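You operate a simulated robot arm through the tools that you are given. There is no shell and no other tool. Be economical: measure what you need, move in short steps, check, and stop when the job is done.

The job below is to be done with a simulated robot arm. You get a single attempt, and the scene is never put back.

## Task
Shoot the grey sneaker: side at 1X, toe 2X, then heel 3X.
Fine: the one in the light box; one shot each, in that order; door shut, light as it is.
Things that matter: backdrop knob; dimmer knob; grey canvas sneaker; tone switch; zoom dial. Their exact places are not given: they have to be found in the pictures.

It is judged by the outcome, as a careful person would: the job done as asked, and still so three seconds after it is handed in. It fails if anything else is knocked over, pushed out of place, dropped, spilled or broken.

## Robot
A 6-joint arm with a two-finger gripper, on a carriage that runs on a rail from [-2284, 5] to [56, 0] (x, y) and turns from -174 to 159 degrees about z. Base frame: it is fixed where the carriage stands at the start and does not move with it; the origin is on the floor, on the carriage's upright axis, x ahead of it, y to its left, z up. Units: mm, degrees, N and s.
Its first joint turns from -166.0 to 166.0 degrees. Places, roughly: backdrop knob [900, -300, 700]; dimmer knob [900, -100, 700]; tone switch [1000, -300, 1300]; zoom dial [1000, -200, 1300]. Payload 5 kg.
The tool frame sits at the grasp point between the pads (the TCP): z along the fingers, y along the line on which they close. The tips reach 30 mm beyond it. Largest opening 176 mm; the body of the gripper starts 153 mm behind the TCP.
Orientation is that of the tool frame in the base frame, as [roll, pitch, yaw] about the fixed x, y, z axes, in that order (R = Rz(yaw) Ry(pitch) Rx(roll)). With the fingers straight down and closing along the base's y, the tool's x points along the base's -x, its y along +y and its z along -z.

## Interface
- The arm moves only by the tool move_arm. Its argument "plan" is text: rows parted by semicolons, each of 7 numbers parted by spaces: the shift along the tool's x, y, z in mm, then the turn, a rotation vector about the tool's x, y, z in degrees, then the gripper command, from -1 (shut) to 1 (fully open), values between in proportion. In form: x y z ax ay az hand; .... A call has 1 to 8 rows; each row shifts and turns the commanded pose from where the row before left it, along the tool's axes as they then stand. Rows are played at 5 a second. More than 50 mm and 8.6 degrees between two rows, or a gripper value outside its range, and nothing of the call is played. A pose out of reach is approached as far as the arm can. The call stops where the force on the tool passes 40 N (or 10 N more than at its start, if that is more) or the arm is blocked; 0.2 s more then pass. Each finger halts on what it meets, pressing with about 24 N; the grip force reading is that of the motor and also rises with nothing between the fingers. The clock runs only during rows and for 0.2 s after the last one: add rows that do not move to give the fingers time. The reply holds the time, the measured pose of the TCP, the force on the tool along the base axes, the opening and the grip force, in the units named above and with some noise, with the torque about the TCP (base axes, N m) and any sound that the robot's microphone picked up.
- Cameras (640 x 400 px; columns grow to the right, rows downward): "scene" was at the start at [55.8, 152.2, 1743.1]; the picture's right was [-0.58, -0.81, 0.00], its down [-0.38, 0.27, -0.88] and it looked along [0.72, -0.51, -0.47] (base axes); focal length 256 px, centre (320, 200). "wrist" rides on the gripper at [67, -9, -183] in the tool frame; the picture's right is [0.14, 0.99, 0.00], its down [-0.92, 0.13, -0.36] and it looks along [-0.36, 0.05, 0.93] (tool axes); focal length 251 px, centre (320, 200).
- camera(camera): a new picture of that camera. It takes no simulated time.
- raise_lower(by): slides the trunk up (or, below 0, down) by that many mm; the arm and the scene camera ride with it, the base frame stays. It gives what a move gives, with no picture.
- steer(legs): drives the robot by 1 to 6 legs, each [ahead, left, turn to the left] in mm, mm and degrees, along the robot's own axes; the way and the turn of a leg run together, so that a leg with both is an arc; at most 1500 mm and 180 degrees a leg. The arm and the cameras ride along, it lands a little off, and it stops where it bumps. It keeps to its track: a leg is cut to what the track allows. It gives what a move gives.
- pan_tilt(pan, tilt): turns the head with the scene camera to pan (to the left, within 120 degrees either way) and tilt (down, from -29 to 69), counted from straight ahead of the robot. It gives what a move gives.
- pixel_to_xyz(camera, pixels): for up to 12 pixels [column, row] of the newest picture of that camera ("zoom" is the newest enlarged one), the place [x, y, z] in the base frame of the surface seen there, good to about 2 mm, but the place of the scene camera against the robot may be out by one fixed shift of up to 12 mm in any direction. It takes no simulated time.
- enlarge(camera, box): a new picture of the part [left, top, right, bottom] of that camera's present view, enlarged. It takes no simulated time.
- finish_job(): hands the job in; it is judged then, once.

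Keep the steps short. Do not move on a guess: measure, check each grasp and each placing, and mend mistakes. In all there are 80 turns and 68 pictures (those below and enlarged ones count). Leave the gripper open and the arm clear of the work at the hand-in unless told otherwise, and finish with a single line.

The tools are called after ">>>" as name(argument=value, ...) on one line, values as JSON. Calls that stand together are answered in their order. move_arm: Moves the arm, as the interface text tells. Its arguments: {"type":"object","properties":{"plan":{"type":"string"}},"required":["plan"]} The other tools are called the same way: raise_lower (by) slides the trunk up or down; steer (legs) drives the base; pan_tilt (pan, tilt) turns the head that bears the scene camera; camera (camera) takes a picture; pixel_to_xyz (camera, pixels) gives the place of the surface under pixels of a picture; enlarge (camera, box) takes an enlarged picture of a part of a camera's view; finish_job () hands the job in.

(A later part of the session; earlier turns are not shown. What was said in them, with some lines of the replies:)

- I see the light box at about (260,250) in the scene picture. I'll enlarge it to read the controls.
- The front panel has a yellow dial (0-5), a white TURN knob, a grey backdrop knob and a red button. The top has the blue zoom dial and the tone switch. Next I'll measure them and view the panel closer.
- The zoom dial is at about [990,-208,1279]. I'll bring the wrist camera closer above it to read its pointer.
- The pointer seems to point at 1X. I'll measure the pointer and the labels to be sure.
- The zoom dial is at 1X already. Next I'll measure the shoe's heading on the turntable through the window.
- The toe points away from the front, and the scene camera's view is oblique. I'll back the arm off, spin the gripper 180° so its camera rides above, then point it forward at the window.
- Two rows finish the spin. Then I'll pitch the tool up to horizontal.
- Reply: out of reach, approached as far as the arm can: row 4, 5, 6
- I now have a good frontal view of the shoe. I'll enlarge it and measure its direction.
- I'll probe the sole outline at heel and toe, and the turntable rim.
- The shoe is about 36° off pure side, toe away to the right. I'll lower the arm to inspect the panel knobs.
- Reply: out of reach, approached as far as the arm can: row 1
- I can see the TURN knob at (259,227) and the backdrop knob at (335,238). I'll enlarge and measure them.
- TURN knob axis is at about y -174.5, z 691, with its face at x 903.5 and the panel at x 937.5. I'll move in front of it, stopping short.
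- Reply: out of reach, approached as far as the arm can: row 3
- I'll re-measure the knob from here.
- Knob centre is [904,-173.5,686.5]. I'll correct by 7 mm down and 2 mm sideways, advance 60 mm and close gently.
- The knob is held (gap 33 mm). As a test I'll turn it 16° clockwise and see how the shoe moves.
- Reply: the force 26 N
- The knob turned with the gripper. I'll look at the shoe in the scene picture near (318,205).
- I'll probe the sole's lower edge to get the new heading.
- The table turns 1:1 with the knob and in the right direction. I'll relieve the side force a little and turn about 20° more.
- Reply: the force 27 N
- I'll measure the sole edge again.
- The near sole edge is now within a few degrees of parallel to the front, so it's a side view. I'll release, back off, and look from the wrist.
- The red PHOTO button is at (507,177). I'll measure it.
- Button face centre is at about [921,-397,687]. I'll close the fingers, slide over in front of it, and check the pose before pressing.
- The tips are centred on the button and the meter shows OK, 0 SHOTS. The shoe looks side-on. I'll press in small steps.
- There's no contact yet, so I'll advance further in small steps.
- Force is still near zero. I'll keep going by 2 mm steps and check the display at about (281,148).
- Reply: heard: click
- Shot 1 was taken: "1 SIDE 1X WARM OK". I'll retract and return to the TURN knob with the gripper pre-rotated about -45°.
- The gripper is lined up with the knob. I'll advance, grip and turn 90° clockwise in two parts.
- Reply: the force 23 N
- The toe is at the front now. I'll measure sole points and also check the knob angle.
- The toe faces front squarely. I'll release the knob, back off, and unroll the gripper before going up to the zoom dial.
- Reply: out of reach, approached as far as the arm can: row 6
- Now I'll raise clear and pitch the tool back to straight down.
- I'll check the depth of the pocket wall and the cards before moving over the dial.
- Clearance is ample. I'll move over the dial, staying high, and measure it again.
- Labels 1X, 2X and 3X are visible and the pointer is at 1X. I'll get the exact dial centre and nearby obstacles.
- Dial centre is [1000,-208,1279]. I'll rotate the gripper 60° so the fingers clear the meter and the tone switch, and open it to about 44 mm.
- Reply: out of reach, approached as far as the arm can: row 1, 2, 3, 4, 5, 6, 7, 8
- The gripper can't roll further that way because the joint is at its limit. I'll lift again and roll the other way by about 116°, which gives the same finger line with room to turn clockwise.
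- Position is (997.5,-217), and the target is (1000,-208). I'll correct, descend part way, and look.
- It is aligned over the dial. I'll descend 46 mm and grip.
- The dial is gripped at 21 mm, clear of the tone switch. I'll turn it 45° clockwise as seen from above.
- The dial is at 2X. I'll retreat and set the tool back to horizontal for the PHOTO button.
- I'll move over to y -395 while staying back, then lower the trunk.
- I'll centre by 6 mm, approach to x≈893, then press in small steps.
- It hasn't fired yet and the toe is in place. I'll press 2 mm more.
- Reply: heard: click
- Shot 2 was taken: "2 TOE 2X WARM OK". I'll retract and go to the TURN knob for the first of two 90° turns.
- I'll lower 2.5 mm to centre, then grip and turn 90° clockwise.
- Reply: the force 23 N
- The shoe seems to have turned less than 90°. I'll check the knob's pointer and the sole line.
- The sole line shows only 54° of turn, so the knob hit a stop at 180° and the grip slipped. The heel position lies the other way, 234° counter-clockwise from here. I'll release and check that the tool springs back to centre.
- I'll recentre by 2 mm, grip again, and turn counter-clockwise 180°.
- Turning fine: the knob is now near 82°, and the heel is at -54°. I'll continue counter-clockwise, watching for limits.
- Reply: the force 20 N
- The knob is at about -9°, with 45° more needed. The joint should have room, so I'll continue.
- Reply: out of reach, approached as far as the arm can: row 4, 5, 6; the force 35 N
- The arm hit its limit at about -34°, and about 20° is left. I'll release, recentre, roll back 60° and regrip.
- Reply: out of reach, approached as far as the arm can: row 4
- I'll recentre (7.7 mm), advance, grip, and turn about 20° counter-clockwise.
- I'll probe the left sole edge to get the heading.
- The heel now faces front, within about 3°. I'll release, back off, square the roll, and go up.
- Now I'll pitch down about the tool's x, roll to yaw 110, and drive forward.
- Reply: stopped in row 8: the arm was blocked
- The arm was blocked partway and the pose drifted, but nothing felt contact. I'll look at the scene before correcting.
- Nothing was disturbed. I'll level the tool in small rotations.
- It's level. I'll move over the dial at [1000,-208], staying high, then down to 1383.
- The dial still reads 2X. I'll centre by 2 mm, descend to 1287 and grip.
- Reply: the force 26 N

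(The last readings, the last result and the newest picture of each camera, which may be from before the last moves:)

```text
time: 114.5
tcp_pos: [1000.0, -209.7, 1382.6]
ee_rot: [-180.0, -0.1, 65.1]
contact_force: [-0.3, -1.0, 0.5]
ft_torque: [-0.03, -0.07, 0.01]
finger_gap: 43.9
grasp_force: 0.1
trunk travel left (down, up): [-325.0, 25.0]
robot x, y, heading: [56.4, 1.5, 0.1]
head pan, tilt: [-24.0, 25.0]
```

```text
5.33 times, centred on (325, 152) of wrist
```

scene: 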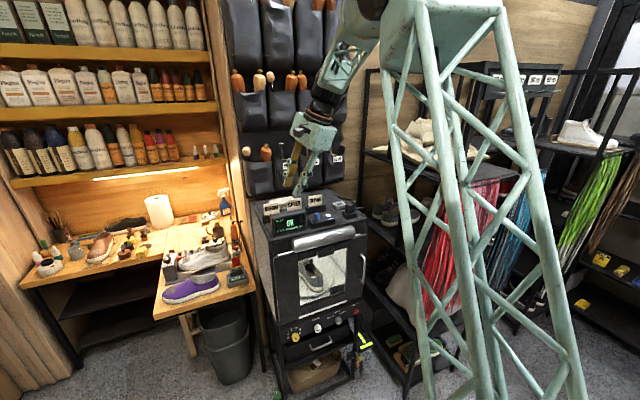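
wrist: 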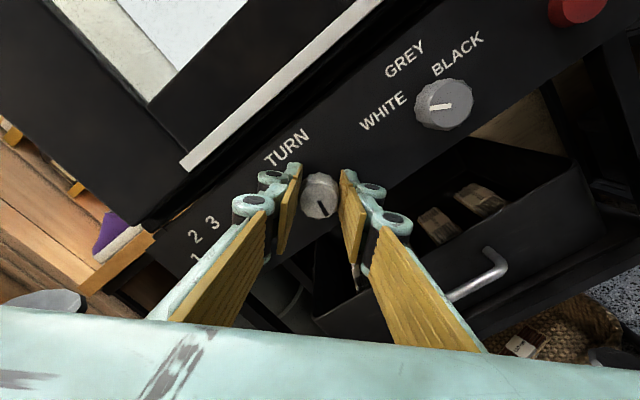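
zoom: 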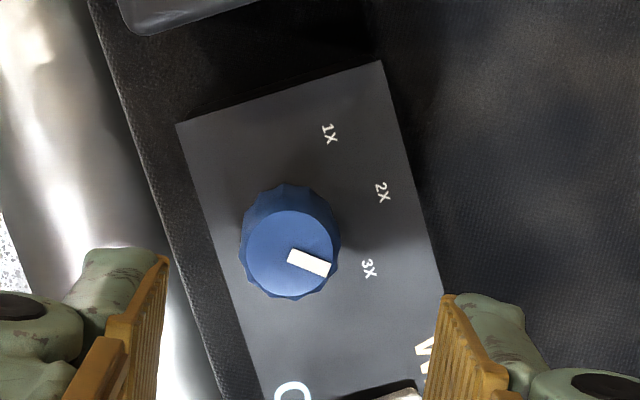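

The dial now points at 3X (about 40° past 2X). I'll return to the PHOTO button the same way as before.

>>> move_arm(plan="-19 -41 0 0 0 0 -0.5; -19 -41 0 0 0 0 -0.5; -19 -41 0 0 0 0 -0.5; -19 -41 0 0 0 0 -1; 0 0 0 0 0 8.1 -1; 0 0 0 0 0 8.1 -1; 0 0 0 0 0 8.1 -1; 0 0 0 0 0 8.1 -1")

>>> steer(legs=[[-54, 0, 0]])

>>> move_arm(plan="0 0 0 0 0 8.1 -1; 0 0 0 0 0 8.1 -1; 0 0 0 0 0 8.1 -1; 0 0 0 0 0 8.1 -1; 0 0 0 0 8.2 0 -1; 0 0 0 0 8.2 0 -1; 0 0 0 0 8.2 0 -1; 0 0 0 0 8.2 0 -1")

>>> move_arm(plan="0 0 0 0 8.2 0 -1; 0 0 0 0 8.2 0 -1; 0 0 0 0 8.2 0 -1; 0 0 0 0 8.2 0 -1; 0 0 0 0 8.2 0 -1; 0 0 0 0 8.2 0 -1; 0 0 0 0 8 0 -1; 0 0 0 0 0 0 -1")

```text
time: 116.3
tcp_pos: [820.4, -209.0, 1380.2]
ee_rot: [179.9, 0.1, 32.4]
contact_force: [0.2, 0.2, -0.2]
ft_torque: [0.02, 0.03, 0.02]
finger_gap: 0.0
grasp_force: 23.9
trunk travel left (down, up): [-325.0, 25.0]
robot x, y, heading: [52.9, 1.7, 0.2]
head pan, tilt: [-24.0, 25.0]
```

```text
time: 117.3
tcp_pos: [766.3, -208.7, 1384.5]
ee_rot: [179.9, 0.0, 32.6]
contact_force: [-0.3, 0.2, 1.2]
ft_torque: [0.02, -0.11, 0.02]
finger_gap: 0.0
grasp_force: 24.5
trunk travel left (down, up): [-325.0, 25.0]
robot x, y, heading: [-0.9, -3.6, -0.1]
head pan, tilt: [-24.0, 25.0]
```

```text
time: 119.1
tcp_pos: [767.2, -209.4, 1383.4]
ee_rot: [179.8, -33.0, 0.3]
contact_force: [-0.6, -0.6, 0.3]
ft_torque: [-0.01, -0.02, -0.01]
finger_gap: 0.0
grasp_force: 23.8
trunk travel left (down, up): [-325.0, 25.0]
robot x, y, heading: [-1.9, -1.6, -0.0]
head pan, tilt: [-24.0, 25.0]
```

```text
time: 120.9
tcp_pos: [766.3, -210.1, 1382.3]
ee_rot: [47.8, -89.9, 132.2]
contact_force: [0.9, -0.1, -0.5]
ft_torque: [0.0, -0.1, 0.16]
finger_gap: 0.0
grasp_force: 24.1
trunk travel left (down, up): [-325.0, 25.0]
robot x, y, heading: [-2.4, 1.8, 0.1]
head pan, tilt: [-24.0, 25.0]
```

The tool is horizontal. I'll slide to y -395, lower, and approach the button.

>>> move_arm(plan="0 47 12 0 0 0 -1; 0 47 12 0 0 0 -1; 0 47 12 0 0 0 -1; 0 45 12 0 0 0 -1; -40 0 0 0 0 0 -1; -40 0 0 0 0 0 -1; 0 0 0 0 0 0 -1")

>>> raise_lower(by=-320)

>>> move_arm(plan="-45 0 0 0 0 0 -1; -45 0 0 0 0 0 -1; -45 0 0 0 0 0 -1; -45 0 0 0 0 0 -1; -45 0 0 0 0 0 -1; -45 0 0 0 0 0 -1; -24 0 0 0 0 0 -1; 0 0 0 0 0 0 -1")

>>> enlarge(camera="scene", box=[250, 110, 370, 240])

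>>> camera(camera="wrist")

```text
time: 122.5
tcp_pos: [816.6, -396.7, 1299.8]
ee_rot: [32.5, -89.9, 147.7]
contact_force: [0.1, -0.7, -0.3]
ft_torque: [0.0, -0.12, 0.14]
finger_gap: 0.0
grasp_force: 24.1
trunk travel left (down, up): [-325.0, 25.0]
robot x, y, heading: [-0.4, 1.8, -0.0]
head pan, tilt: [-24.0, 25.0]
```

```text
time: 125.7
tcp_pos: [815.8, -395.6, 981.0]
ee_rot: [43.0, -89.9, 137.3]
contact_force: [0.3, -0.7, 0.2]
ft_torque: [0.0, -0.02, 0.0]
finger_gap: 0.1
grasp_force: 24.2
trunk travel left (down, up): [-5.0, 345.0]
robot x, y, heading: [2.5, 3.9, 0.1]
head pan, tilt: [-24.0, 25.0]
```

```text
time: 127.5
tcp_pos: [816.7, -395.1, 686.5]
ee_rot: [38.6, -89.9, 141.6]
contact_force: [-0.2, -0.2, 0.3]
ft_torque: [-0.01, 0.03, -0.02]
finger_gap: 0.5
grasp_force: 24.2
trunk travel left (down, up): [-5.0, 345.0]
robot x, y, heading: [1.0, 3.7, -0.1]
head pan, tilt: [-24.0, 25.0]
```

```text
3.08 times, centred on (310, 175) of scene
```

zoom: 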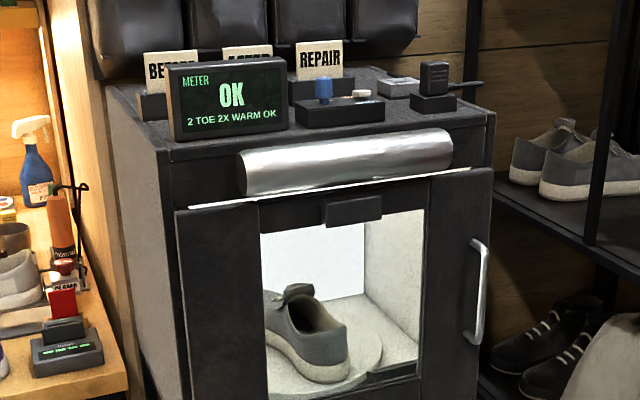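

```text
12 pictures are left
```

wrist: 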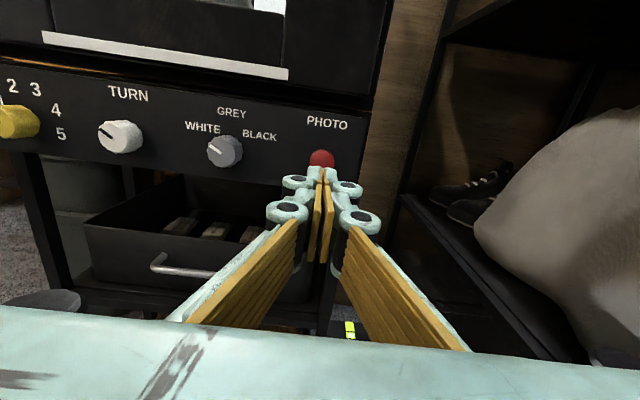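

The heel is facing front and the tips are aligned with the button. I'll press.

>>> move_arm(plan="0 0 40 0 0 0 -1; 0 0 38 0 0 0 -1; 0 0 3 0 0 0 -1; 0 0 2 0 0 0 -1; 0 0 0 0 0 0 -1")

>>> move_arm(plan="0 0 0 0 0 0 -1")

```text
time: 128.7
tcp_pos: [899.2, -395.7, 687.2]
ee_rot: [44.5, -89.8, 135.7]
contact_force: [-0.8, -0.3, 0.3]
ft_torque: [-0.02, 0.02, -0.02]
finger_gap: 0.2
grasp_force: 24.1
trunk travel left (down, up): [-5.0, 345.0]
robot x, y, heading: [1.0, 3.2, -0.2]
head pan, tilt: [-24.0, 25.0]
```

```text
time: 129.1
tcp_pos: [898.3, -395.5, 686.9]
ee_rot: [43.8, -89.9, 136.4]
contact_force: [-1.2, -0.5, -0.8]
ft_torque: [0.01, 0.0, 0.03]
finger_gap: 0.0
grasp_force: 24.3
trunk travel left (down, up): [-5.0, 345.0]
robot x, y, heading: [1.3, -1.9, -0.2]
head pan, tilt: [-24.0, 25.0]
```

There's no click yet, so I'll press 3 mm more.

>>> move_arm(plan="0 0 1.5 0 0 0 -1; 0 0 1.5 0 0 0 -1; 0 0 0 0 0 0 -1")

>>> enlarge(camera="scene", box=[255, 125, 305, 160])

```text
time: 129.9
tcp_pos: [902.7, -395.3, 686.4]
ee_rot: [46.9, -89.9, 133.3]
contact_force: [-1.8, 0.3, -0.7]
ft_torque: [0.02, -0.01, 0.04]
finger_gap: 0.0
grasp_force: 23.6
trunk travel left (down, up): [-5.0, 345.0]
robot x, y, heading: [-1.7, -2.4, 0.1]
head pan, tilt: [-24.0, 25.0]
heard: click
```

```text
11.43 times, centred on (280, 142) of scene
```

zoom: 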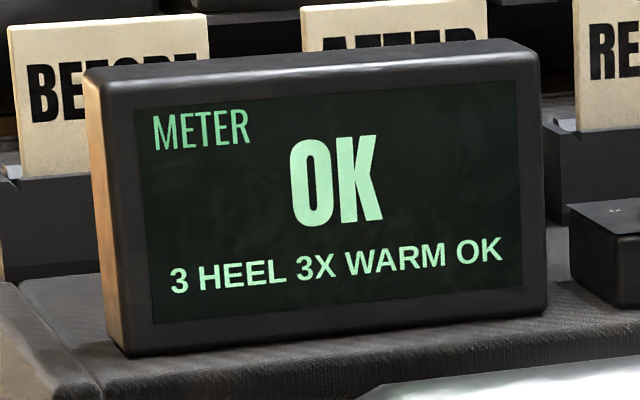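

Shot 3 was taken: "3 HEEL 3X WARM OK". I'll retract straight back and open the gripper clear of the box.

>>> move_arm(plan="0 0 -40 0 0 0 -1; 0 0 -40 0 0 0 -1; 0 -40 0 0 0 0 -0.3; 0 -40 0 0 0 0 0.2; 0 -40 0 0 0 0 0.2; 0 0 0 0 0 0 0.2")

>>> camera(camera="scene")

```text
time: 131.3
tcp_pos: [820.1, -274.8, 685.7]
ee_rot: [47.9, -90.0, 132.2]
contact_force: [0.0, 0.5, -0.4]
ft_torque: [0.02, -0.02, -0.05]
finger_gap: 105.5
grasp_force: 0.1
trunk travel left (down, up): [-5.0, 345.0]
robot x, y, heading: [1.3, 4.6, -0.0]
head pan, tilt: [-24.0, 25.0]
```

```text
10 pictures are left
```

scene: 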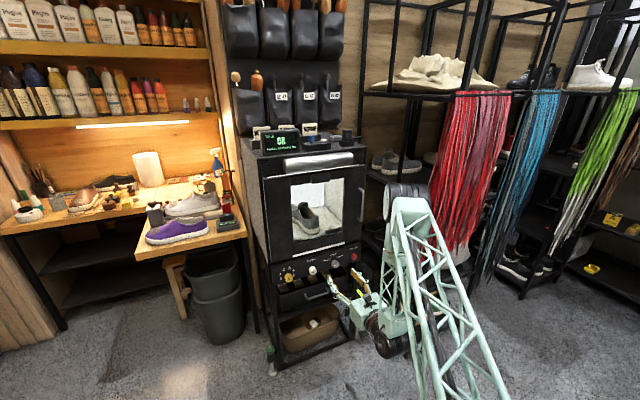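

All three shots are taken, the door is shut, the light is unchanged, and the arm is clear, so I'm handing in.

>>> finish_job()

```text
The job is handed in.
```

The grey sneaker is shot as asked: side at 1X, toe at 2X, heel at 3X, one shot each in that order; the meter read OK each time, the door stayed shut and the light was left as it was.
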